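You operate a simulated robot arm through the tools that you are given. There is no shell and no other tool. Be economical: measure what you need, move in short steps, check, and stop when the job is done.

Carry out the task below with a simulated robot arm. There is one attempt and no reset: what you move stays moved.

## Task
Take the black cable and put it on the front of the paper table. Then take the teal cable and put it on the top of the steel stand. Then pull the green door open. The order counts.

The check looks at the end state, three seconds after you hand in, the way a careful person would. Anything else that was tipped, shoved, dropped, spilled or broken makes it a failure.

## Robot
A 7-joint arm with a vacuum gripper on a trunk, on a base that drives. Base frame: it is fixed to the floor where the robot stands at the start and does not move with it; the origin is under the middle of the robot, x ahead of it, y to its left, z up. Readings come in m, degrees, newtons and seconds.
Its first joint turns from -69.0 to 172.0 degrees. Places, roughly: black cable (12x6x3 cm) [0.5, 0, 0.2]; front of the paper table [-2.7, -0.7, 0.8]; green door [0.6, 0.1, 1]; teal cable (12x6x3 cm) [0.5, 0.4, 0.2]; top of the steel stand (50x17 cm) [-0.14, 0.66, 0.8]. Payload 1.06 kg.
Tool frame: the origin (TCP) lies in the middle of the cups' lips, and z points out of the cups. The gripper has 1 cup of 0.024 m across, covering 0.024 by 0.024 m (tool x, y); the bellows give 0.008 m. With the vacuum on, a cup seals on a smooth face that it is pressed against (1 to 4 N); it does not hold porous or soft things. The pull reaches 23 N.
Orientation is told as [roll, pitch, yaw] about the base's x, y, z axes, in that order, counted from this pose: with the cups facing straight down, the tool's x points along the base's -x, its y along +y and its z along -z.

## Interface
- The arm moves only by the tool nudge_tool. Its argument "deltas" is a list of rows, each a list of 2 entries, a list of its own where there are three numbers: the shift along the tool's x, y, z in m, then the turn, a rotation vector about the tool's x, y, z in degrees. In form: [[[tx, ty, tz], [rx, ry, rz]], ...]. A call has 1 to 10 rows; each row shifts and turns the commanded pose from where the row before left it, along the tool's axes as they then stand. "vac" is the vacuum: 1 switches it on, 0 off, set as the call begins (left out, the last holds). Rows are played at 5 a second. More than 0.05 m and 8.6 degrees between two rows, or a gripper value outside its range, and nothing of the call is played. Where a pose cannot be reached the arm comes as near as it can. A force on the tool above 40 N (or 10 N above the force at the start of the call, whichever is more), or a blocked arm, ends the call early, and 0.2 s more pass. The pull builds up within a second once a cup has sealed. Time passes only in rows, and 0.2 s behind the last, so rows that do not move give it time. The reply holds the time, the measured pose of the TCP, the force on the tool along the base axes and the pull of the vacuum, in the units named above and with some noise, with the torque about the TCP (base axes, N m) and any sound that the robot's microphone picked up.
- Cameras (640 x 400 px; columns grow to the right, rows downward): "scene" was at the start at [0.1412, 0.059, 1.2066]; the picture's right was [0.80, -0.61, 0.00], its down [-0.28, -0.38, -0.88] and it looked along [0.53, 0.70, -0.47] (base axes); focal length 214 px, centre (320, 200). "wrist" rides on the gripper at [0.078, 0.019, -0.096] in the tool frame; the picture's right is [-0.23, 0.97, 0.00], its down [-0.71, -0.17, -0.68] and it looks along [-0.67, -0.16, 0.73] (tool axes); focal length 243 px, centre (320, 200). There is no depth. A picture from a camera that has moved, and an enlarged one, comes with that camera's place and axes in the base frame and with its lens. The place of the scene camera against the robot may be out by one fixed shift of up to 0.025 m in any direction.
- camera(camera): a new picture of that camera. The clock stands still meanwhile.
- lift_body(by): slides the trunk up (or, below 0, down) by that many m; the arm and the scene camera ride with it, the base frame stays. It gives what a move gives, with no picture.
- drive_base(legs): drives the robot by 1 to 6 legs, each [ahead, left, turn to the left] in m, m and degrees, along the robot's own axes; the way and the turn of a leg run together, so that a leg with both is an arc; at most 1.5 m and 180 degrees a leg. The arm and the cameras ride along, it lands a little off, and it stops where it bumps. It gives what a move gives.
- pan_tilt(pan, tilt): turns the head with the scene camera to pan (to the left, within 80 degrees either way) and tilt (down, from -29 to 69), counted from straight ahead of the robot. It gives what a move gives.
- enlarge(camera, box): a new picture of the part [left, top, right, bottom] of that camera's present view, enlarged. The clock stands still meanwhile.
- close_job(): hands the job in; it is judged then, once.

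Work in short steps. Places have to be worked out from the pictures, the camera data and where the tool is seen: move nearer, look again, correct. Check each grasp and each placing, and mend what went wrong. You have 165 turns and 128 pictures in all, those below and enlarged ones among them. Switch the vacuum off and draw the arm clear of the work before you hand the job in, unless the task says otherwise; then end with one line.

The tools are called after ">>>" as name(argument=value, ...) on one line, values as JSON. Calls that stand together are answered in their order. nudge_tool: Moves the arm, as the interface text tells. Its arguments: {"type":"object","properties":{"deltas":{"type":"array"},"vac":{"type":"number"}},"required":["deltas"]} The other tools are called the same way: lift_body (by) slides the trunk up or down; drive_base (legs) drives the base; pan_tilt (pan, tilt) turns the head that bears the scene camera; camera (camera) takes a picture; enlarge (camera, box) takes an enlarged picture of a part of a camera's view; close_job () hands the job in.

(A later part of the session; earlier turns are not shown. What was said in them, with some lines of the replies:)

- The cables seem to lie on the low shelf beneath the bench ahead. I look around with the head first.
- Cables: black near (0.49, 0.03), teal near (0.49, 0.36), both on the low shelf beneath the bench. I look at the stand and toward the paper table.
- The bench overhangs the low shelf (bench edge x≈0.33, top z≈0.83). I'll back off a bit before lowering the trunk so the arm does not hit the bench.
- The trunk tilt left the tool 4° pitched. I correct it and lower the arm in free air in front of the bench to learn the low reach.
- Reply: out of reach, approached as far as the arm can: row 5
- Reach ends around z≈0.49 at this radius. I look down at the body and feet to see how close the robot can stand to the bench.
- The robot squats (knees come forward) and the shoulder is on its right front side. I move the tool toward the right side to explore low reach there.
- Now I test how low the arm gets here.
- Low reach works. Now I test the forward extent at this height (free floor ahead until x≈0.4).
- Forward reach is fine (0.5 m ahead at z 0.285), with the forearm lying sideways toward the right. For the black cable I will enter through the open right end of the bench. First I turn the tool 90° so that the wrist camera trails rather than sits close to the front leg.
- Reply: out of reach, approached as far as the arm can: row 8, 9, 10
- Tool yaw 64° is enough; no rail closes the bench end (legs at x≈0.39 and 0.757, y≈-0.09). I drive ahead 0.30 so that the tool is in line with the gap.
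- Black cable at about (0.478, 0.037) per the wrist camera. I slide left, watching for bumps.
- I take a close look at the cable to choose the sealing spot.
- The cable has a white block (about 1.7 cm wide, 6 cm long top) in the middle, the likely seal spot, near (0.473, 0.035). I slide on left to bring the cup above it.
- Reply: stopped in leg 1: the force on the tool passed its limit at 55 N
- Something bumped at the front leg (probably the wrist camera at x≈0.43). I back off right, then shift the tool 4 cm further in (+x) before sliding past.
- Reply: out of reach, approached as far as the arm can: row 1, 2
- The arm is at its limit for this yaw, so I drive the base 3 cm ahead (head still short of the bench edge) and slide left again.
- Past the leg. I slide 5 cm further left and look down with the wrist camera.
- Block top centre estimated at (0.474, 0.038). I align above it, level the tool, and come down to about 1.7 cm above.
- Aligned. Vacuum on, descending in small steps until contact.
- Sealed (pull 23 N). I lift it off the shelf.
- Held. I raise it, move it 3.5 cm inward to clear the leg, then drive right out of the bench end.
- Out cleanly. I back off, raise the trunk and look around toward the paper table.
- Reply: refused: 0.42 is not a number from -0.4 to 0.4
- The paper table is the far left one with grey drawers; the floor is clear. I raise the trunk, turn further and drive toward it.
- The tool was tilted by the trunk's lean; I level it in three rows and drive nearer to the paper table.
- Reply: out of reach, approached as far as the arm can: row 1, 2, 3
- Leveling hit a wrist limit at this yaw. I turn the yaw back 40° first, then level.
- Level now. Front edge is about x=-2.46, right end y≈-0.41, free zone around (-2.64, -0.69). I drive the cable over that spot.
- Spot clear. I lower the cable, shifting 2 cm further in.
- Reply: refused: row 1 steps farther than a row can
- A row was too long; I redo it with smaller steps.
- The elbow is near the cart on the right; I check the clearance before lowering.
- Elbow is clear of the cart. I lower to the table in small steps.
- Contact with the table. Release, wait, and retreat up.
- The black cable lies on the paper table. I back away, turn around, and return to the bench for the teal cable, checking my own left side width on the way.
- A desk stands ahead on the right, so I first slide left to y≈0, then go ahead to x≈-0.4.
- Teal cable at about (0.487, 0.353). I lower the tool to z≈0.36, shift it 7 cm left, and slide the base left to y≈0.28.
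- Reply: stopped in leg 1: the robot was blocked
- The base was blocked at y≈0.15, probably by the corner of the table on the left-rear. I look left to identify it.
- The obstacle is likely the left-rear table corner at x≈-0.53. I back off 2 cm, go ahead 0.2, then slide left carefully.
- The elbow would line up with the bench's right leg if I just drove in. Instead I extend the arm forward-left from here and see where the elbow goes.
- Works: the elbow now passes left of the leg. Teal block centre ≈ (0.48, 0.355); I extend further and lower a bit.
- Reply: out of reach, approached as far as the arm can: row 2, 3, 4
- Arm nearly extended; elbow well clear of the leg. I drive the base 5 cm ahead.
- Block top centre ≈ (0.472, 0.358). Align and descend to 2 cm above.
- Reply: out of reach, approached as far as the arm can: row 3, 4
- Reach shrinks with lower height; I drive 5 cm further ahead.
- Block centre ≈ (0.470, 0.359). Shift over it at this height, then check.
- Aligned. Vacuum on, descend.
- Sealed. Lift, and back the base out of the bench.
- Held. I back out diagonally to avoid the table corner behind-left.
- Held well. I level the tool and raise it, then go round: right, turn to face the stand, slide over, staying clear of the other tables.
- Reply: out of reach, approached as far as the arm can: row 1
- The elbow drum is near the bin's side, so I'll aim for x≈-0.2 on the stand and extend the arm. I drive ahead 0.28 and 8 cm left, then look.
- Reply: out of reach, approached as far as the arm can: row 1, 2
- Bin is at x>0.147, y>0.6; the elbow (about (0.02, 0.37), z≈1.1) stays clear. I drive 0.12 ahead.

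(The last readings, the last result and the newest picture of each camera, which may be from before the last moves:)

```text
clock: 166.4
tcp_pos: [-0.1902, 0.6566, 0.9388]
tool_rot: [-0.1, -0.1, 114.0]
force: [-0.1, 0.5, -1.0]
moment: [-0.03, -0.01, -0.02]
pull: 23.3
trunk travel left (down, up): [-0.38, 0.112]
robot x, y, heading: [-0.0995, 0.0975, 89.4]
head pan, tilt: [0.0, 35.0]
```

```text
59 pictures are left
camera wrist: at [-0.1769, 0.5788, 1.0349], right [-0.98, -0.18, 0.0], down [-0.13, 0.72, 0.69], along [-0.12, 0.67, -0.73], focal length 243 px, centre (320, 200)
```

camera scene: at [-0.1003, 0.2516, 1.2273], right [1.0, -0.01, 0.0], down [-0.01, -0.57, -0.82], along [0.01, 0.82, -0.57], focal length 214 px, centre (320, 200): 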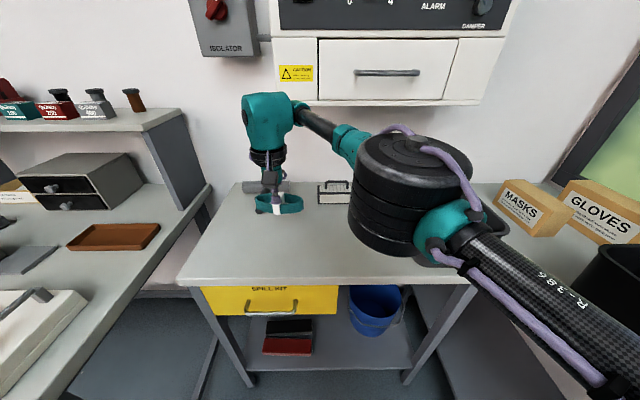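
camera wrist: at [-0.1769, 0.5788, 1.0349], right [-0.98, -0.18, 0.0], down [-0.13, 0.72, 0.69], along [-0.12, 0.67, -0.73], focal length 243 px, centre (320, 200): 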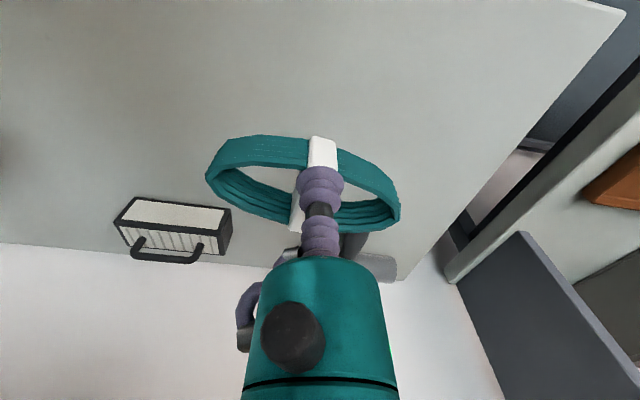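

Over the stand's free strip. I lower using the trunk (8 cm), which keeps the arm shape.

>>> lift_body(by=-0.07)

>>> camera(camera="wrist")

>>> camera(camera="scene")

```text
clock: 167.5
tcp_pos: [-0.1896, 0.6559, 0.8708]
tool_rot: [-0.1, -0.1, 114.0]
force: [0.1, -0.2, -1.2]
moment: [-0.03, 0.01, 0.01]
pull: 23.3
trunk travel left (down, up): [-0.31, 0.182]
robot x, y, heading: [-0.0984, 0.0945, 89.3]
head pan, tilt: [0.0, 35.0]
```

```text
58 pictures are left
camera wrist: at [-0.177, 0.5781, 0.9655], right [-0.98, -0.18, 0.0], down [-0.13, 0.71, 0.69], along [-0.12, 0.68, -0.73], focal length 243 px, centre (320, 200)
```

wrist: 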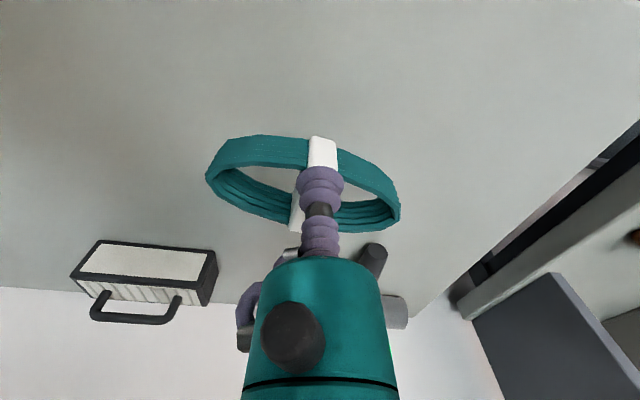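

```text
57 pictures are left
camera scene: at [-0.1002, 0.2684, 1.1561], right [1.0, -0.01, 0.0], down [-0.01, -0.57, -0.82], along [0.01, 0.82, -0.57], focal length 214 px, centre (320, 200)
```

scene: 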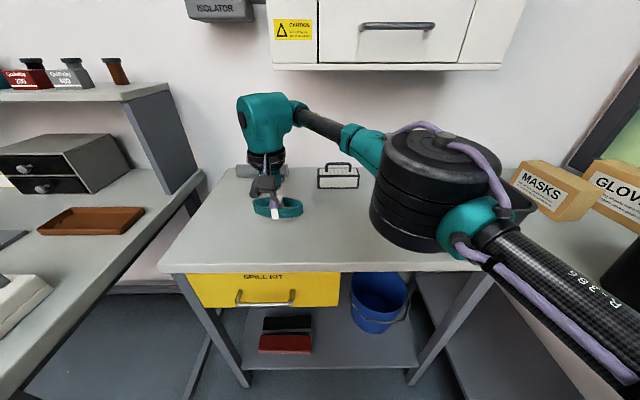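

>>> lift_body(by=-0.02)

>>> camera(camera="wrist")

```text
clock: 168.2
tcp_pos: [-0.1891, 0.6561, 0.8494]
tool_rot: [-0.1, -0.1, 114.0]
force: [0.4, -0.3, -1.0]
moment: [0.01, -0.01, -0.04]
pull: 22.7
trunk travel left (down, up): [-0.29, 0.202]
robot x, y, heading: [-0.0979, 0.0908, 89.6]
head pan, tilt: [0.0, 35.0]
```

```text
56 pictures are left
camera wrist: at [-0.177, 0.5781, 0.9452], right [-0.98, -0.18, 0.0], down [-0.13, 0.72, 0.69], along [-0.12, 0.68, -0.73], focal length 243 px, centre (320, 200)
```

wrist: 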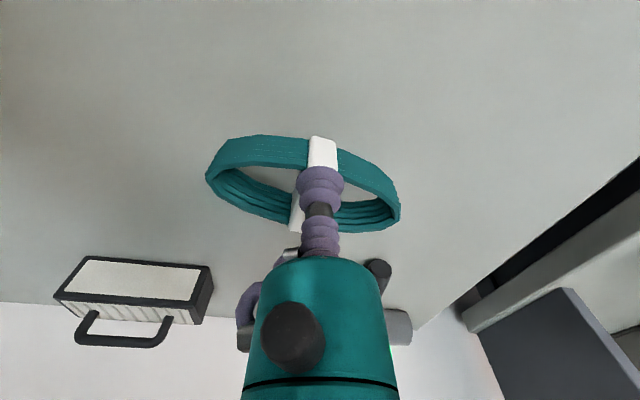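

Still floating. I continue with fine arm steps downward.

>>> nudge_tool(deltas=[[[0, 0, 0.005], [0, 0, 0]], [[0, 0, 0.005], [0, 0, 0]]])

```text
clock: 168.8
tcp_pos: [-0.1889, 0.6556, 0.84]
tool_rot: [-0.1, 0.0, 113.8]
force: [0.5, 0.0, 0.1]
moment: [-0.03, -0.01, 0.01]
pull: 22.7
trunk travel left (down, up): [-0.29, 0.202]
robot x, y, heading: [-0.0989, 0.099, 89.3]
head pan, tilt: [0.0, 35.0]
```

>>> nudge_tool(deltas=[[[0, 0, 0.004], [0, 0, 0]], [[0, 0, 0], [0, 0, 0]]])

>>> nudge_tool(deltas=[[[0, 0, 0.004], [0, 0, 0]], [[0, 0, 0], [0, 0, 0]]])

```text
clock: 169.4
tcp_pos: [-0.1894, 0.6554, 0.8347]
tool_rot: [0.0, -0.1, 113.9]
force: [-0.1, 0.0, -1.1]
moment: [0.0, 0.01, 0.0]
pull: 22.8
trunk travel left (down, up): [-0.29, 0.202]
robot x, y, heading: [-0.096, 0.0924, 89.6]
head pan, tilt: [0.0, 35.0]
```

```text
clock: 170.0
tcp_pos: [-0.1896, 0.6551, 0.8306]
tool_rot: [-0.1, -0.1, 114.0]
force: [-0.2, -0.2, -0.4]
moment: [-0.01, 0.05, 0.0]
pull: 23.0
trunk travel left (down, up): [-0.29, 0.202]
robot x, y, heading: [-0.1004, 0.0928, 89.6]
head pan, tilt: [0.0, 35.0]
```

>>> nudge_tool(deltas=[[[0, 0, 0.004], [0, 0, 0]], [[0, 0, 0.003], [0, 0, 0]]])

>>> camera(camera="wrist")

```text
clock: 170.6
tcp_pos: [-0.1909, 0.6543, 0.8262]
tool_rot: [0.0, -0.1, 113.9]
force: [2.1, 2.6, 18.1]
moment: [0.02, -0.01, -0.03]
pull: 22.5
trunk travel left (down, up): [-0.29, 0.202]
robot x, y, heading: [-0.0987, 0.0961, 89.6]
head pan, tilt: [0.0, 35.0]
```

```text
55 pictures are left
camera wrist: at [-0.1769, 0.5777, 0.9215], right [-0.98, -0.18, 0.0], down [-0.13, 0.71, 0.69], along [-0.12, 0.68, -0.73], focal length 243 px, centre (320, 200)
```

wrist: 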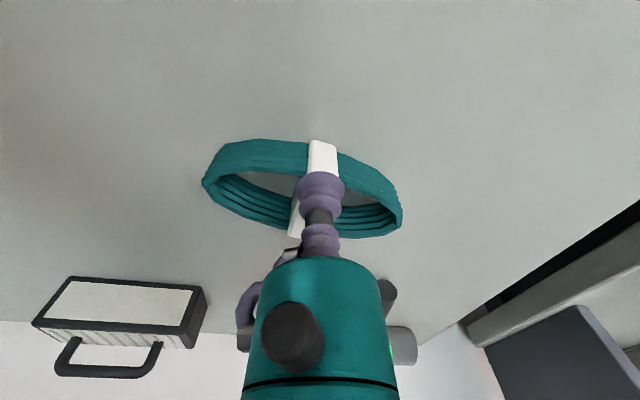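

Contact (18 N). I ease off 2 mm, release and rise.

>>> nudge_tool(deltas=[[[0, 0, -0.003], [0, 0, 0]], [[0, 0, 0], [0, 0, 0]], [[0, 0, 0], [0, 0, 0]], [[0, 0, 0], [0, 0, 0]], [[0, 0, -0.006], [0, 0, 0]], [[0, 0, -0.03], [0, 0, 0]], [[0, 0, -0.04], [0, 0, 0]], [[0, 0, -0.04], [0, 0, 0]], [[0, 0, -0.04], [0, 0, 0]]], vac=0)

>>> camera(camera="wrist")

>>> camera(camera="scene")

```text
clock: 172.6
tcp_pos: [-0.1859, 0.6499, 0.9723]
tool_rot: [0.0, -0.3, 113.9]
force: [-0.7, 0.3, 0.0]
moment: [0.04, 0.04, 0.02]
pull: 0.0
out of reach, approached as far as the arm can: row 9
trunk travel left (down, up): [-0.29, 0.202]
robot x, y, heading: [-0.098, 0.0954, 89.3]
head pan, tilt: [0.0, 35.0]
```

```text
54 pictures are left
camera wrist: at [-0.1742, 0.5724, 1.0677], right [-0.98, -0.18, 0.0], down [-0.13, 0.71, 0.69], along [-0.12, 0.68, -0.73], focal length 243 px, centre (320, 200)
```

wrist: 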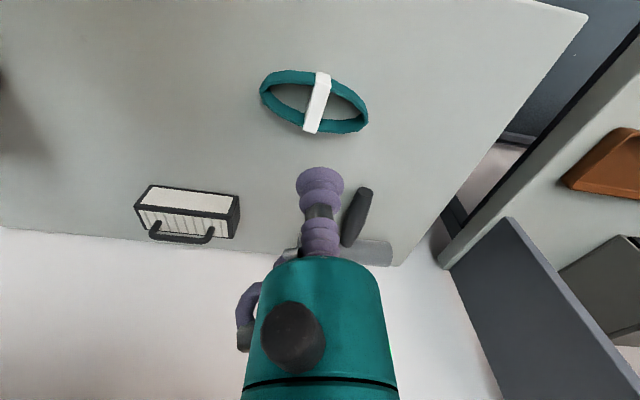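

```text
53 pictures are left
camera scene: at [-0.1, 0.2727, 1.1368], right [1.0, -0.01, 0.0], down [-0.01, -0.57, -0.82], along [0.01, 0.82, -0.57], focal length 214 px, centre (320, 200)
```

scene: 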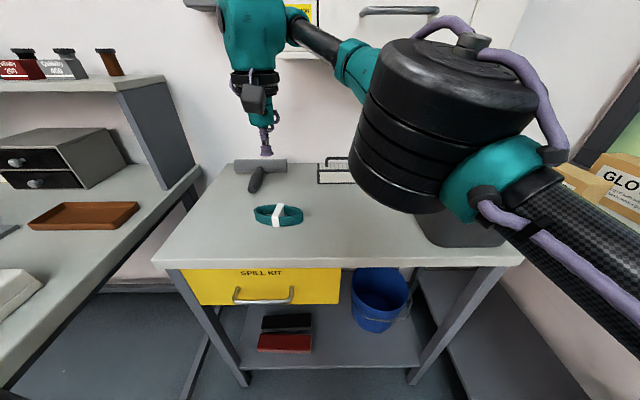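

Teal cable sits on the stand. Now the door: I back away from the stand and turn to face the cabinet.

>>> drive_base(legs=[[-0.4, 0, 0], [0, 0.2, 0], [0, 0, -89.5]])

>>> pan_tilt(pan=20, tilt=20)

>>> camera(camera="scene")

```text
clock: 180.9
tcp_pos: [0.2529, -0.2173, 0.9719]
tool_rot: [0.0, -0.1, 24.4]
force: [0.4, -0.3, -0.3]
moment: [0.04, -0.02, 0.01]
pull: 0.1
trunk travel left (down, up): [-0.29, 0.202]
robot x, y, heading: [-0.3025, -0.3083, -0.2]
head pan, tilt: [0.0, 35.0]
```

```text
clock: 181.7
tcp_pos: [0.254, -0.2166, 0.9722]
tool_rot: [-0.1, -0.1, 24.2]
force: [-0.5, -0.9, 0.1]
moment: [-0.01, 0.0, 0.03]
pull: 0.1
trunk travel left (down, up): [-0.29, 0.202]
robot x, y, heading: [-0.3013, -0.313, -0.1]
head pan, tilt: [20.0, 20.0]
```

```text
52 pictures are left
camera scene: at [-0.1148, -0.292, 1.1607], right [0.34, -0.94, 0.0], down [-0.32, -0.12, -0.94], along [0.88, 0.32, -0.34], focal length 214 px, centre (320, 200)
```

scene: 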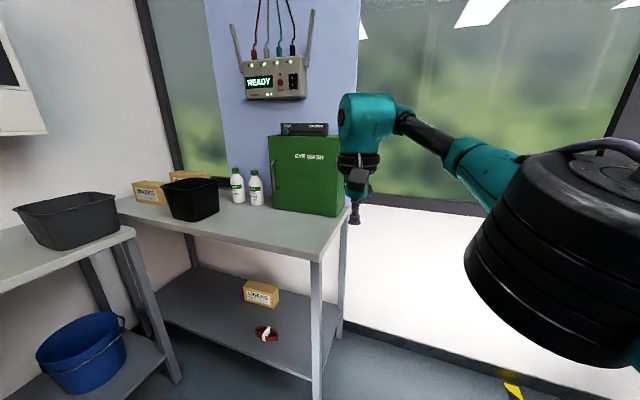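

>>> enlarge(camera="scene", box=[220, 110, 360, 225])

```text
3.48 times, centred on (290, 168) of scene
camera zoom: at [-0.1148, -0.292, 1.1607], right [0.34, -0.94, 0.0], down [-0.32, -0.12, -0.94], along [0.88, 0.32, -0.34], focal length 746 px, centre (424, 313)
```

zoom: 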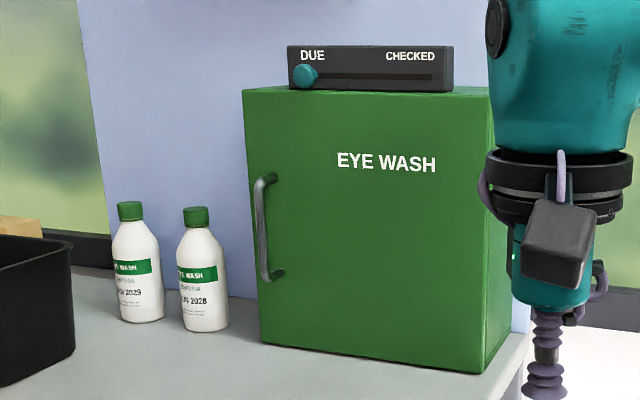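

Door: plane x≈0.645, y from -0.086 (hinge side) to 0.20, z 0.81–1.11, handle near y≈0.18. I turn the tool to yaw 0 and then pitch it to point toward +x.

>>> nudge_tool(deltas=[[[0, 0, 0], [0, 0, 8]], [[0, 0, 0], [0, 0, 8]], [[0, 0, 0], [0, 0, 8.2]], [[0, 0, 0], [0, -8, 0]], [[0, 0, 0], [0, -8, 0]], [[0, 0, 0], [0, -8, 0]], [[0, 0, 0], [0, -8, 0]], [[0, 0, 0], [0, -8, 0]]])

>>> nudge_tool(deltas=[[[0, 0, 0], [0, -8, 0]], [[0, 0, 0], [0, -8, 0]], [[0, 0, 0], [0, -8, 0]], [[0, 0, 0], [0, -8, 0]], [[0, 0, 0], [0, -8, 0]], [[0, 0, 0], [0, -8, 0]], [[0, 0, 0], [0, -2, 0]], [[0, 0, 0], [0, 0, 0]]])

>>> camera(camera="scene")

>>> camera(camera="wrist")

```text
clock: 183.5
tcp_pos: [0.2524, -0.216, 0.9721]
tool_rot: [0.0, -40.4, 0.2]
force: [-0.3, 0.5, 0.5]
moment: [0.01, 0.0, -0.02]
pull: 0.0
trunk travel left (down, up): [-0.29, 0.202]
robot x, y, heading: [-0.3007, -0.3066, -0.4]
head pan, tilt: [20.0, 20.0]
```

```text
clock: 185.3
tcp_pos: [0.2538, -0.2169, 0.9741]
tool_rot: [166.8, -89.7, -166.6]
force: [0.8, -0.3, -0.1]
moment: [0.0, -0.02, 0.0]
pull: 0.2
trunk travel left (down, up): [-0.29, 0.202]
robot x, y, heading: [-0.3029, -0.3106, -0.3]
head pan, tilt: [20.0, 20.0]
```

```text
50 pictures are left
camera scene: at [-0.1148, -0.2919, 1.1607], right [0.34, -0.94, 0.0], down [-0.32, -0.12, -0.94], along [0.88, 0.32, -0.34], focal length 214 px, centre (320, 200)
```

scene: 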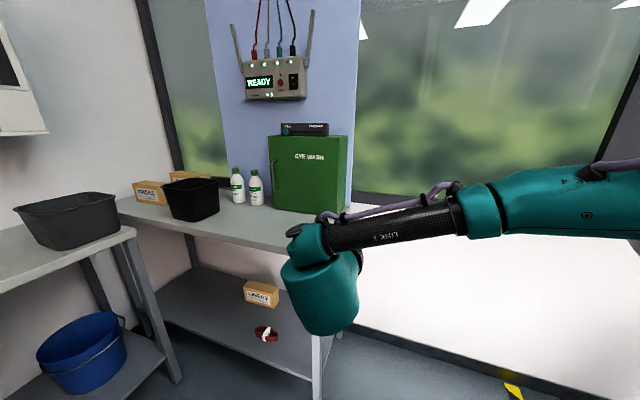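

```text
49 pictures are left
camera wrist: at [0.1563, -0.1959, 0.8936], right [0.0, 0.97, 0.24], down [-0.69, -0.17, 0.7], along [0.73, -0.16, 0.67], focal length 243 px, centre (320, 200)
```

wrist: 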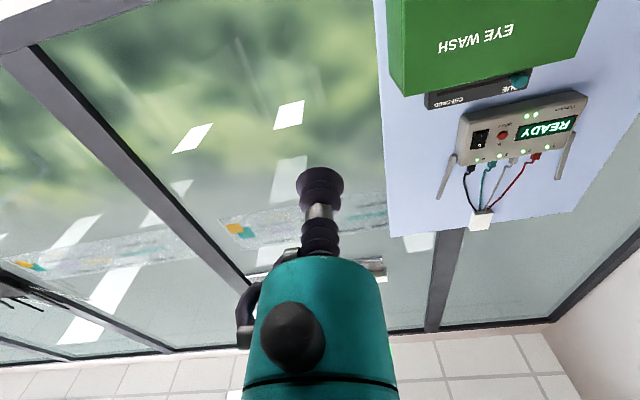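

Tool faces the door. I raise it 2 cm, slide left to line up with y≈0.09, and drive ahead partly.

>>> nudge_tool(deltas=[[[-0.02, 0, 0], [0, 0, 0]], [[0, 0, 0], [0, 0, 0]]])

>>> drive_base(legs=[[0, 0.31, 0], [0.22, 0, 0]])

>>> camera(camera="scene")

>>> camera(camera="wrist")

```text
clock: 185.9
tcp_pos: [0.2521, -0.2164, 0.9931]
tool_rot: [164.9, -89.8, -164.7]
force: [0.4, 0.3, 0.2]
moment: [0.0, 0.01, 0.02]
pull: 0.0
trunk travel left (down, up): [-0.29, 0.202]
robot x, y, heading: [-0.3047, -0.3119, -0.1]
head pan, tilt: [20.0, 20.0]
```

```text
clock: 190.6
tcp_pos: [0.4761, 0.094, 0.9924]
tool_rot: [165.5, -89.8, -165.5]
force: [0.5, 0.8, -0.1]
moment: [0.03, 0.02, 0.01]
pull: 0.0
trunk travel left (down, up): [-0.29, 0.202]
robot x, y, heading: [-0.0823, -0.0019, -0.4]
head pan, tilt: [20.0, 20.0]
```

```text
48 pictures are left
camera scene: at [0.1076, 0.0187, 1.1607], right [0.34, -0.94, 0.0], down [-0.32, -0.11, -0.94], along [0.89, 0.32, -0.34], focal length 214 px, centre (320, 200)
```

scene: 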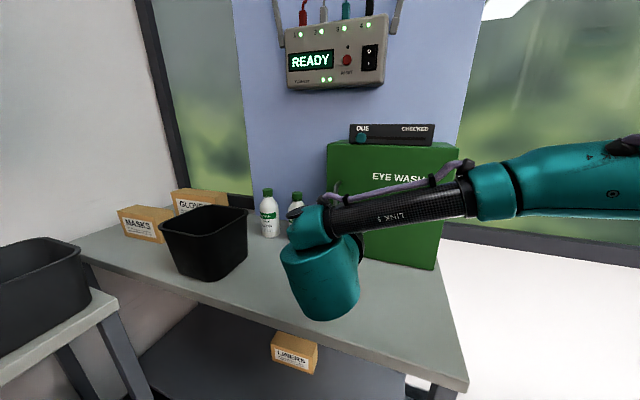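

```text
47 pictures are left
camera wrist: at [0.3788, 0.1139, 0.9135], right [0.0, 0.97, 0.24], down [-0.69, -0.17, 0.71], along [0.73, -0.16, 0.67], focal length 243 px, centre (320, 200)
```

wrist: 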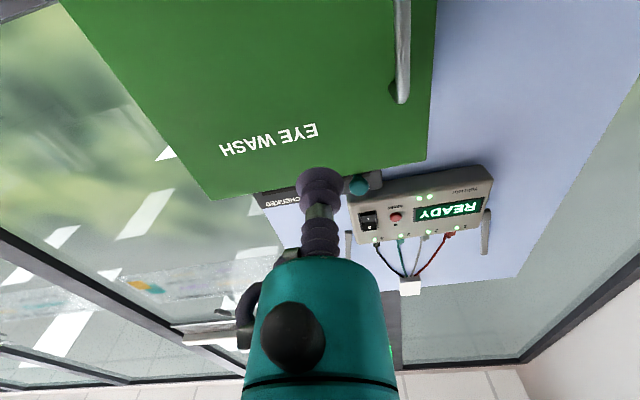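

Lined up with the door's upper middle-left (y≈0.094, z≈0.993), beside the handle. I drive 9 cm ahead and then extend by arm with the vacuum on.

>>> drive_base(legs=[[0.1, 0, 0.3]])

>>> nudge_tool(deltas=[[[0, 0, 0.02], [0, 0, 0]], [[0, 0, 0.015], [0, 0, 0]], [[0, 0, 0], [0, 0, 0]]], vac=1)

>>> camera(camera="wrist")

>>> camera(camera="scene")

```text
clock: 191.7
tcp_pos: [0.574, 0.096, 0.9919]
tool_rot: [165.8, -89.8, -165.4]
force: [0.3, -0.3, -0.1]
moment: [0.02, -0.01, 0.01]
pull: 0.0
trunk travel left (down, up): [-0.29, 0.202]
robot x, y, heading: [0.0227, -0.0004, -0.3]
head pan, tilt: [20.0, 20.0]
```

```text
clock: 192.5
tcp_pos: [0.6098, 0.0955, 0.9934]
tool_rot: [170.0, -89.7, -169.8]
force: [-0.1, 0.2, 0.6]
moment: [0.01, 0.0, -0.02]
pull: 0.0
trunk travel left (down, up): [-0.29, 0.202]
robot x, y, heading: [0.0216, 0.0023, 0.0]
head pan, tilt: [20.0, 20.0]
```

```text
46 pictures are left
camera wrist: at [0.5122, 0.1166, 0.9141], right [-0.01, 0.97, 0.24], down [-0.69, -0.18, 0.71], along [0.73, -0.16, 0.67], focal length 243 px, centre (320, 200)
```

wrist: 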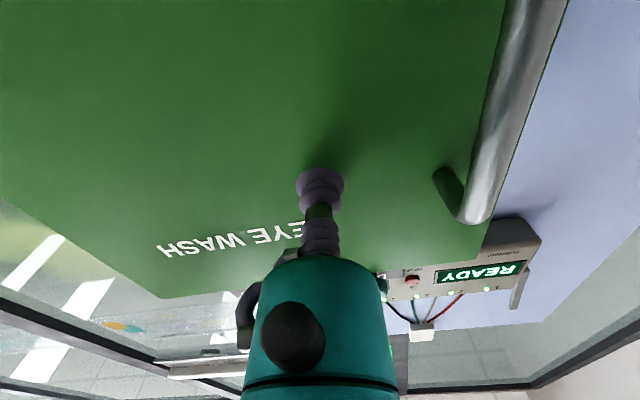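

```text
45 pictures are left
camera scene: at [0.2067, 0.0195, 1.1607], right [0.34, -0.94, 0.0], down [-0.32, -0.12, -0.94], along [0.88, 0.32, -0.34], focal length 214 px, centre (320, 200)
```

scene: 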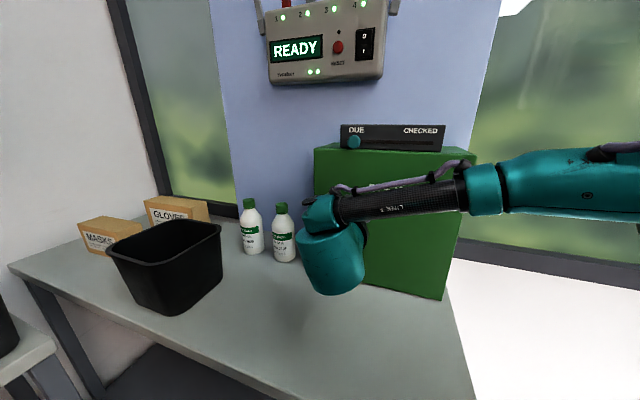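

Near contact; fine steps.

>>> nudge_tool(deltas=[[[0, 0, 0.006], [0, 0, 0]], [[0, 0, 0.005], [0, 0, 0]], [[0, 0, 0.005], [0, 0, 0]]])

```text
clock: 193.3
tcp_pos: [0.6226, 0.0963, 0.9935]
tool_rot: [164.0, -89.8, -163.8]
force: [-20.4, -3.6, -4.5]
moment: [0.36, 0.04, -0.03]
pull: 23.1
trunk travel left (down, up): [-0.29, 0.202]
robot x, y, heading: [0.0163, 0.0036, -0.1]
head pan, tilt: [20.0, 20.0]
```

Sealed on the door (plane x≈0.622). I pull along the hinge arc (r≈0.186 m) in 3° rows.

>>> nudge_tool(deltas=[[[0, 0, -0.008], [0, 0, 0]], [[0, -0.00025, -0.0097], [-3, 0, 0]], [[0, -0.00025, -0.0097], [-3, 0, 0]], [[0, -0.00025, -0.0097], [-3, 0, 0]], [[0, -0.00025, -0.0097], [-3, 0, 0]]])

>>> camera(camera="scene")

```text
clock: 194.5
tcp_pos: [0.5787, 0.0901, 0.9926]
tool_rot: [170.0, -89.7, -157.8]
force: [1.7, -6.6, 2.8]
moment: [-0.01, 0.03, 0.21]
pull: 23.0
trunk travel left (down, up): [-0.29, 0.202]
robot x, y, heading: [0.0201, 0.0002, 0.0]
head pan, tilt: [20.0, 20.0]
```

```text
44 pictures are left
camera scene: at [0.2068, 0.0186, 1.1608], right [0.34, -0.94, 0.0], down [-0.32, -0.12, -0.94], along [0.88, 0.32, -0.34], focal length 214 px, centre (320, 200)
```

scene: 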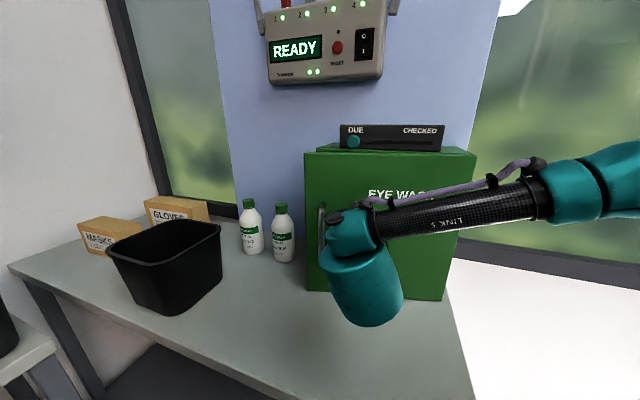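

The door is opening (~13°). I continue the arc, easing slightly toward the hinge.

>>> nudge_tool(deltas=[[[0, -0.002, -0.0128], [-4, 0, 0]], [[0, -0.001, -0.0128], [-4, 0, 0]], [[0, -0.0007, -0.0128], [-4, 0, 0]], [[0, -0.0007, -0.0128], [-4, 0, 0]]])

>>> camera(camera="scene")

```text
clock: 195.5
tcp_pos: [0.5373, 0.0757, 0.9904]
tool_rot: [-134.9, -89.9, 161.3]
force: [0.0, 0.6, 2.2]
moment: [-0.17, -0.1, 0.13]
pull: 22.9
out of reach, approached as far as the arm can: row 4
trunk travel left (down, up): [-0.29, 0.202]
robot x, y, heading: [0.0219, 0.0027, -0.2]
head pan, tilt: [20.0, 20.0]
```

```text
43 pictures are left
camera scene: at [0.2067, 0.0195, 1.1607], right [0.34, -0.94, 0.0], down [-0.32, -0.12, -0.94], along [0.88, 0.32, -0.34], focal length 214 px, centre (320, 200)
```

scene: 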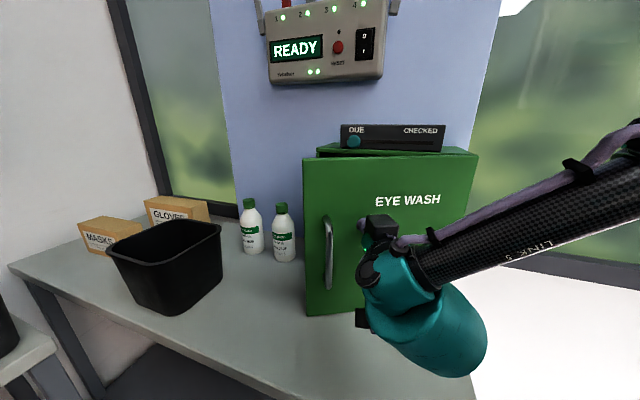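

About 27° open; the wrist is at a limit, so I continue by swinging the whole base around the hinge, 10° at a time.

>>> drive_base(legs=[[-0.0157, -0.105, 10]])

>>> camera(camera="scene")

```text
clock: 197.1
tcp_pos: [0.5117, 0.0591, 0.9912]
tool_rot: [-169.3, -89.9, -154.4]
force: [0.4, -0.5, -5.8]
moment: [0.08, 0.06, 0.01]
pull: 22.4
trunk travel left (down, up): [-0.29, 0.202]
robot x, y, heading: [0.0138, -0.1043, 9.9]
head pan, tilt: [20.0, 20.0]
```

```text
42 pictures are left
camera scene: at [0.1922, -0.0532, 1.1606], right [0.5, -0.87, 0.0], down [-0.3, -0.17, -0.94], along [0.81, 0.47, -0.34], focal length 214 px, centre (320, 200)
```

scene: 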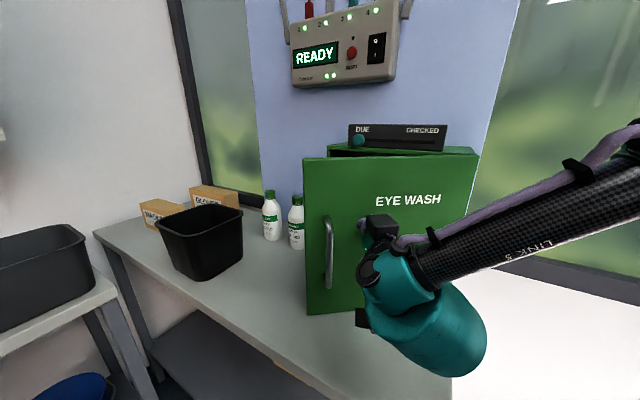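

Works well (door ~37°). Two more 15° swings, checking in between.

>>> drive_base(legs=[[-0.0236, -0.1576, 15]])

>>> pan_tilt(pan=-40, tilt=30)

>>> camera(camera="scene")

```text
clock: 199.1
tcp_pos: [0.4758, 0.0233, 0.991]
tool_rot: [-158.5, -89.9, -150.3]
force: [-3.7, 1.9, -3.6]
moment: [0.1, 0.07, -0.01]
pull: 23.3
trunk travel left (down, up): [-0.29, 0.202]
robot x, y, heading: [0.0396, -0.2605, 25.0]
head pan, tilt: [20.0, 20.0]
```

```text
clock: 200.4
tcp_pos: [0.4759, 0.0231, 0.991]
tool_rot: [-168.3, -90.1, -140.4]
force: [-2.5, -0.3, -2.0]
moment: [0.01, 0.05, -0.03]
pull: 22.8
trunk travel left (down, up): [-0.29, 0.202]
robot x, y, heading: [0.0361, -0.2604, 25.0]
head pan, tilt: [-40.0, 30.0]
```

```text
41 pictures are left
camera scene: at [0.2152, -0.2551, 1.1447], right [-0.26, -0.97, 0.0], down [-0.48, 0.13, -0.87], along [0.84, -0.23, -0.5], focal length 214 px, centre (320, 200)
```

scene: 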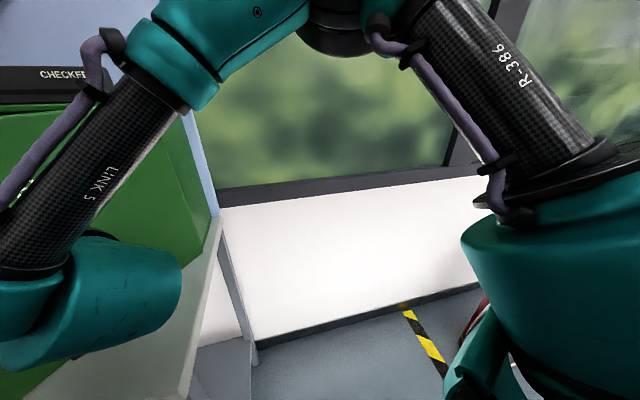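

Elbow has room from the wall. Continue 15°.

>>> drive_base(legs=[[-0.0236, -0.1576, 15]])

>>> pan_tilt(pan=10, tilt=25)

>>> camera(camera="scene")

```text
clock: 202.4
tcp_pos: [0.453, -0.0208, 0.991]
tool_rot: [-164.5, -89.9, -129.6]
force: [-5.4, 2.4, -1.3]
moment: [0.06, 0.07, -0.06]
pull: 23.1
trunk travel left (down, up): [-0.29, 0.202]
robot x, y, heading: [0.1046, -0.409, 39.6]
head pan, tilt: [-40.0, 30.0]
```

```text
clock: 203.6
tcp_pos: [0.454, -0.02, 0.9917]
tool_rot: [-174.3, -89.9, -119.8]
force: [-3.7, 0.5, 0.0]
moment: [0.0, 0.03, -0.05]
pull: 23.0
trunk travel left (down, up): [-0.29, 0.202]
robot x, y, heading: [0.0995, -0.4071, 39.6]
head pan, tilt: [10.0, 25.0]
```

```text
40 pictures are left
camera scene: at [0.2375, -0.2846, 1.1527], right [0.76, -0.65, 0.0], down [-0.27, -0.32, -0.91], along [0.59, 0.69, -0.42], focal length 214 px, centre (320, 200)
```

scene: 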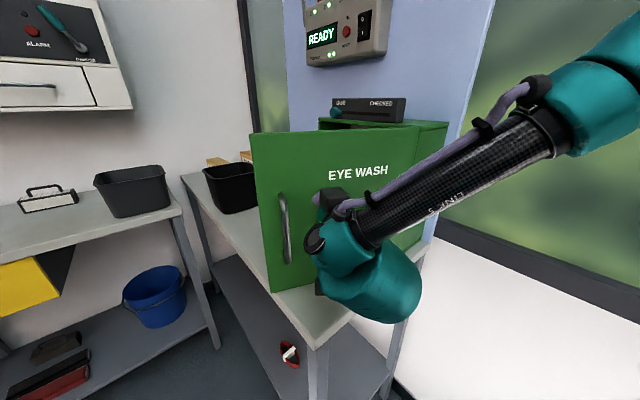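

Door about 67° open. One more 15° swing.

>>> drive_base(legs=[[-0.0236, -0.1576, 15]])

>>> camera(camera="scene")

```text
clock: 205.7
tcp_pos: [0.4433, -0.067, 0.993]
tool_rot: [162.0, -89.7, -81.2]
force: [5.5, -0.5, 0.4]
moment: [-0.04, 0.01, 0.02]
pull: 22.7
trunk travel left (down, up): [-0.29, 0.202]
robot x, y, heading: [0.1992, -0.5332, 54.9]
head pan, tilt: [10.0, 25.0]
```

```text
39 pictures are left
camera scene: at [0.2983, -0.3777, 1.1526], right [0.9, -0.43, 0.0], down [-0.18, -0.38, -0.91], along [0.39, 0.82, -0.42], focal length 214 px, centre (320, 200)
```

scene: 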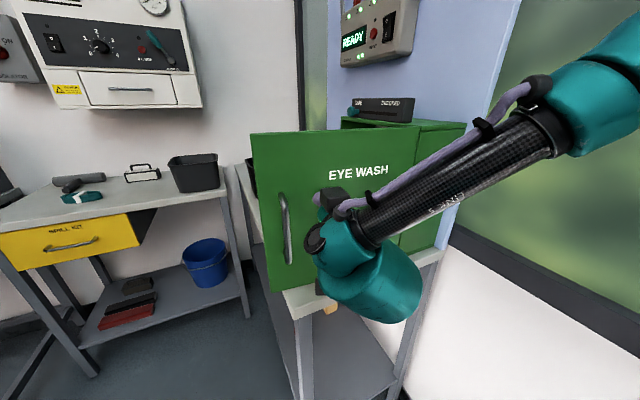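

Door ~82° open. I release the vacuum, wait and draw back along the tool axis.

>>> nudge_tool(deltas=[[[0, 0, 0], [0, 0, 0]], [[0, 0, 0], [0, 0, 0]], [[0, 0, 0], [0, 0, 0]], [[0, 0, 0], [0, 0, 0]], [[0, 0, -0.006], [0, 0, 0]], [[0, 0, -0.01], [0, 0, 0]]], vac=0)

>>> camera(camera="scene")

```text
clock: 207.1
tcp_pos: [0.4396, -0.0833, 0.9915]
tool_rot: [-175.4, -89.8, -103.7]
force: [0.1, -0.5, 0.7]
moment: [0.03, 0.01, 0.01]
pull: 0.0
trunk travel left (down, up): [-0.29, 0.202]
robot x, y, heading: [0.2018, -0.5364, 54.9]
head pan, tilt: [10.0, 25.0]
```

```text
38 pictures are left
camera scene: at [0.2978, -0.3777, 1.1526], right [0.9, -0.43, 0.0], down [-0.18, -0.38, -0.91], along [0.39, 0.82, -0.42], focal length 214 px, centre (320, 200)
```

scene: 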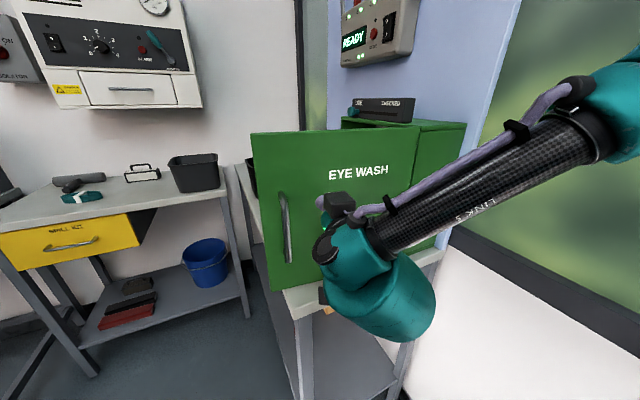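

Released; the door stays open. I drive straight away from it (-y) and check.

>>> drive_base(legs=[[-0.164, -0.115, 0]])

>>> camera(camera="scene")

```text
clock: 208.1
tcp_pos: [0.4482, -0.1281, 0.9879]
tool_rot: [36.2, -89.7, 44.4]
force: [-0.2, -0.2, 0.6]
moment: [-0.02, -0.05, 0.0]
pull: 0.1
trunk travel left (down, up): [-0.29, 0.202]
robot x, y, heading: [0.2042, -0.5866, 54.4]
head pan, tilt: [10.0, 25.0]
stopped in leg 1: the robot was blocked; the commanded pose is now the measured one
```

```text
37 pictures are left
camera scene: at [0.3061, -0.4224, 1.1511], right [0.9, -0.43, 0.0], down [-0.19, -0.39, -0.9], along [0.39, 0.82, -0.43], focal length 214 px, centre (320, 200)
```

scene: 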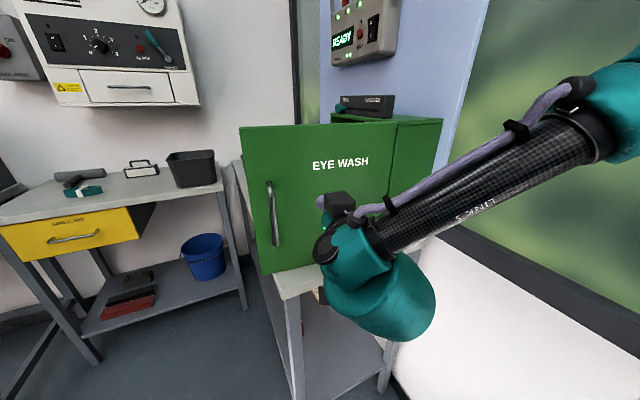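

The base touched something behind (probably the desk). I move forward 2 cm off it and retract the tool by arm instead.

>>> nudge_tool(deltas=[[[0, 0, -0.03], [0, 0, 0]], [[0, 0, -0.03], [0, 0, 0]], [[0, 0, -0.03], [0, 0, 0]], [[0, 0, -0.03], [0, 0, 0]]])

>>> pan_tilt(pan=-80, tilt=40)

>>> camera(camera="scene")

>>> camera(camera="wrist")

```text
clock: 209.1
tcp_pos: [0.428, -0.2255, 0.9929]
tool_rot: [36.1, -89.6, 44.5]
force: [0.2, 0.0, -0.3]
moment: [0.0, 0.0, 0.0]
pull: 0.0
out of reach, approached as far as the arm can: row 4
trunk travel left (down, up): [-0.29, 0.202]
robot x, y, heading: [0.2079, -0.5833, 54.8]
head pan, tilt: [10.0, 25.0]
```

```text
clock: 210.8
tcp_pos: [0.4279, -0.2248, 0.9933]
tool_rot: [32.8, -89.5, 47.8]
force: [-1.4, -0.3, -0.9]
moment: [0.0, 0.04, 0.04]
pull: 0.0
trunk travel left (down, up): [-0.29, 0.202]
robot x, y, heading: [0.2056, -0.5843, 54.4]
head pan, tilt: [-80.0, 40.0]
```

```text
36 pictures are left
camera scene: at [0.3437, -0.5413, 1.1281], right [-0.43, -0.9, 0.01], down [-0.58, 0.27, -0.77], along [0.69, -0.33, -0.64], focal length 214 px, centre (320, 200)
```

scene: 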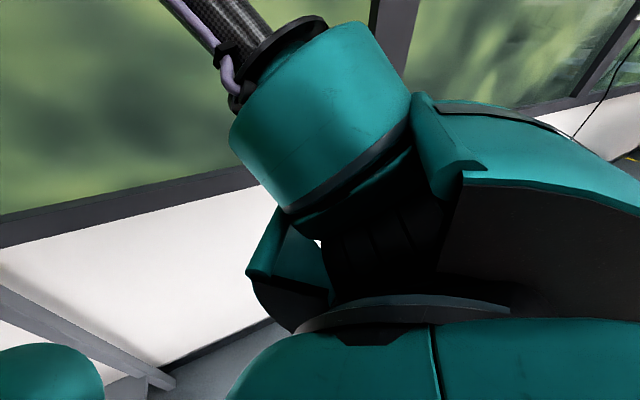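

```text
35 pictures are left
camera wrist: at [0.3914, -0.3146, 0.9153], right [-0.96, 0.16, 0.24], down [0.06, -0.7, 0.71], along [0.28, 0.7, 0.66], focal length 243 px, centre (320, 200)
```

wrist: 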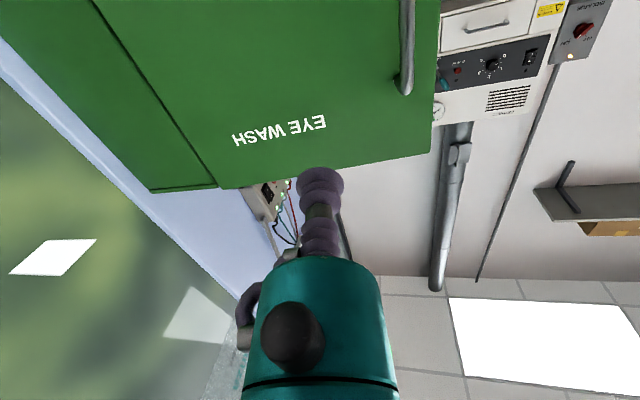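

Tool is 14 cm clear of the door. I move 3 cm off whatever is behind, then go left (-x) and look back at that area.

>>> drive_base(legs=[[0.025, 0.017, 0], [-0.23, 0.33, 0]])

>>> camera(camera="scene")

```text
clock: 212.7
tcp_pos: [0.368, -0.1834, 0.9931]
tool_rot: [47.5, -89.3, 34.2]
force: [-0.7, 0.1, 0.1]
moment: [-0.01, -0.01, -0.03]
pull: 0.1
trunk travel left (down, up): [-0.29, 0.202]
robot x, y, heading: [0.1452, -0.5451, 55.2]
head pan, tilt: [-80.0, 40.0]
stopped in leg 2: the robot was blocked; the commanded pose is now the measured one
```

```text
34 pictures are left
camera scene: at [0.2891, -0.5012, 1.1277], right [-0.42, -0.91, 0.01], down [-0.59, 0.26, -0.76], along [0.69, -0.32, -0.65], focal length 214 px, centre (320, 200)
```

scene: 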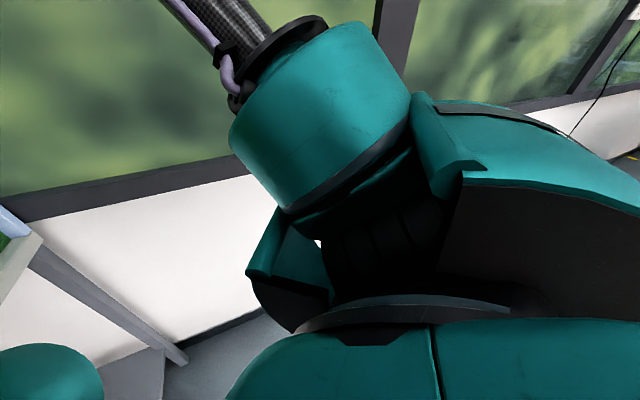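

>>> pan_tilt(pan=80, tilt=45)

>>> camera(camera="scene")

```text
clock: 215.2
tcp_pos: [0.3705, -0.1828, 0.9909]
tool_rot: [47.3, -89.1, 34.1]
force: [0.0, 0.3, 1.0]
moment: [-0.03, 0.01, -0.02]
pull: 0.0
trunk travel left (down, up): [-0.29, 0.202]
robot x, y, heading: [0.1467, -0.5485, 54.9]
head pan, tilt: [80.0, 45.0]
```

```text
33 pictures are left
camera scene: at [0.1564, -0.4081, 1.1204], right [0.7, 0.71, -0.02], down [0.49, -0.51, -0.71], along [-0.51, 0.49, -0.71], focal length 214 px, centre (320, 200)
```

scene: 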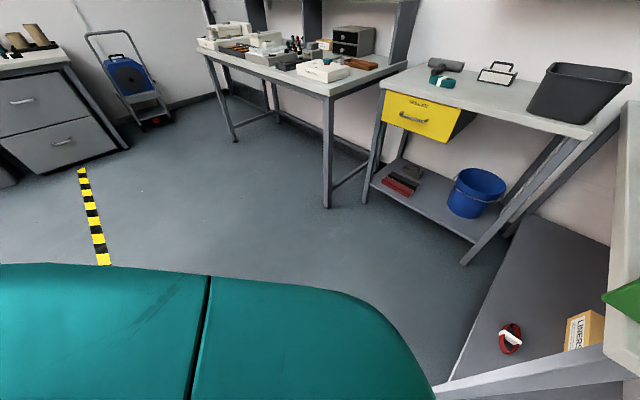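

Floor on the left is free, so the contact is behind. I move slightly +x/+y away from it, then turn left in place (tool swings away from the door).

>>> drive_base(legs=[[0.035, -0.005, 0], [0, 0, 20]])

>>> camera(camera="scene")

```text
clock: 217.1
tcp_pos: [0.2497, -0.1169, 0.9972]
tool_rot: [172.9, -89.8, -71.8]
force: [0.2, 0.9, 0.3]
moment: [0.01, -0.02, 0.0]
pull: 0.0
trunk travel left (down, up): [-0.29, 0.202]
robot x, y, heading: [0.1701, -0.5229, 75.0]
head pan, tilt: [80.0, 45.0]
```

```text
32 pictures are left
camera scene: at [0.1188, -0.4021, 1.122], right [0.42, 0.91, 0.0], down [0.64, -0.3, -0.71], along [-0.64, 0.3, -0.71], focal length 214 px, centre (320, 200)
```

scene: 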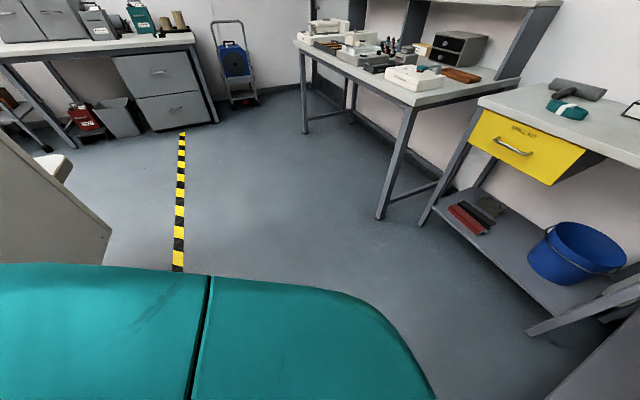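

Level and free again; the thing behind was the desk panel. I check the door and arm clearances.

>>> pan_tilt(pan=-20, tilt=25)

>>> camera(camera="scene")

>>> camera(camera="wrist")

```text
clock: 218.9
tcp_pos: [0.2508, -0.1161, 0.9966]
tool_rot: [172.6, -89.8, -71.5]
force: [0.2, -0.7, 0.5]
moment: [0.0, 0.03, -0.02]
pull: 0.0
trunk travel left (down, up): [-0.29, 0.202]
robot x, y, heading: [0.1707, -0.5248, 75.1]
head pan, tilt: [-20.0, 25.0]
```

```text
31 pictures are left
camera scene: at [0.2452, -0.3609, 1.1526], right [0.82, -0.57, 0.0], down [-0.24, -0.35, -0.91], along [0.52, 0.74, -0.42], focal length 214 px, centre (320, 200)
```

scene: 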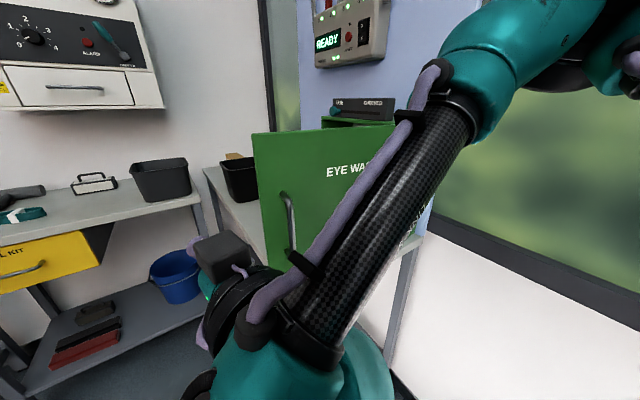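

```text
30 pictures are left
camera wrist: at [0.2483, -0.2124, 0.9187], right [-0.95, -0.19, 0.24], down [0.3, -0.64, 0.71], along [0.02, 0.74, 0.67], focal length 243 px, centre (320, 200)
```

wrist: 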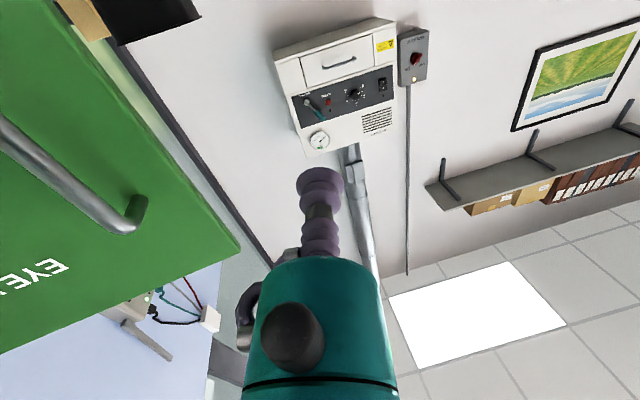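

The door stands open at about 80°, both cables lie in place, the vacuum is off and the arm is clear. I hand in.

>>> close_job()

```text
The job is handed in.
```

I put the black cable on the front of the paper table, then the teal cable on the steel stand, then pulled the green door open to about 80°. Along the way the robot bumped a bench leg once and stopped against furniture three times; I saw nothing tipped or moved.
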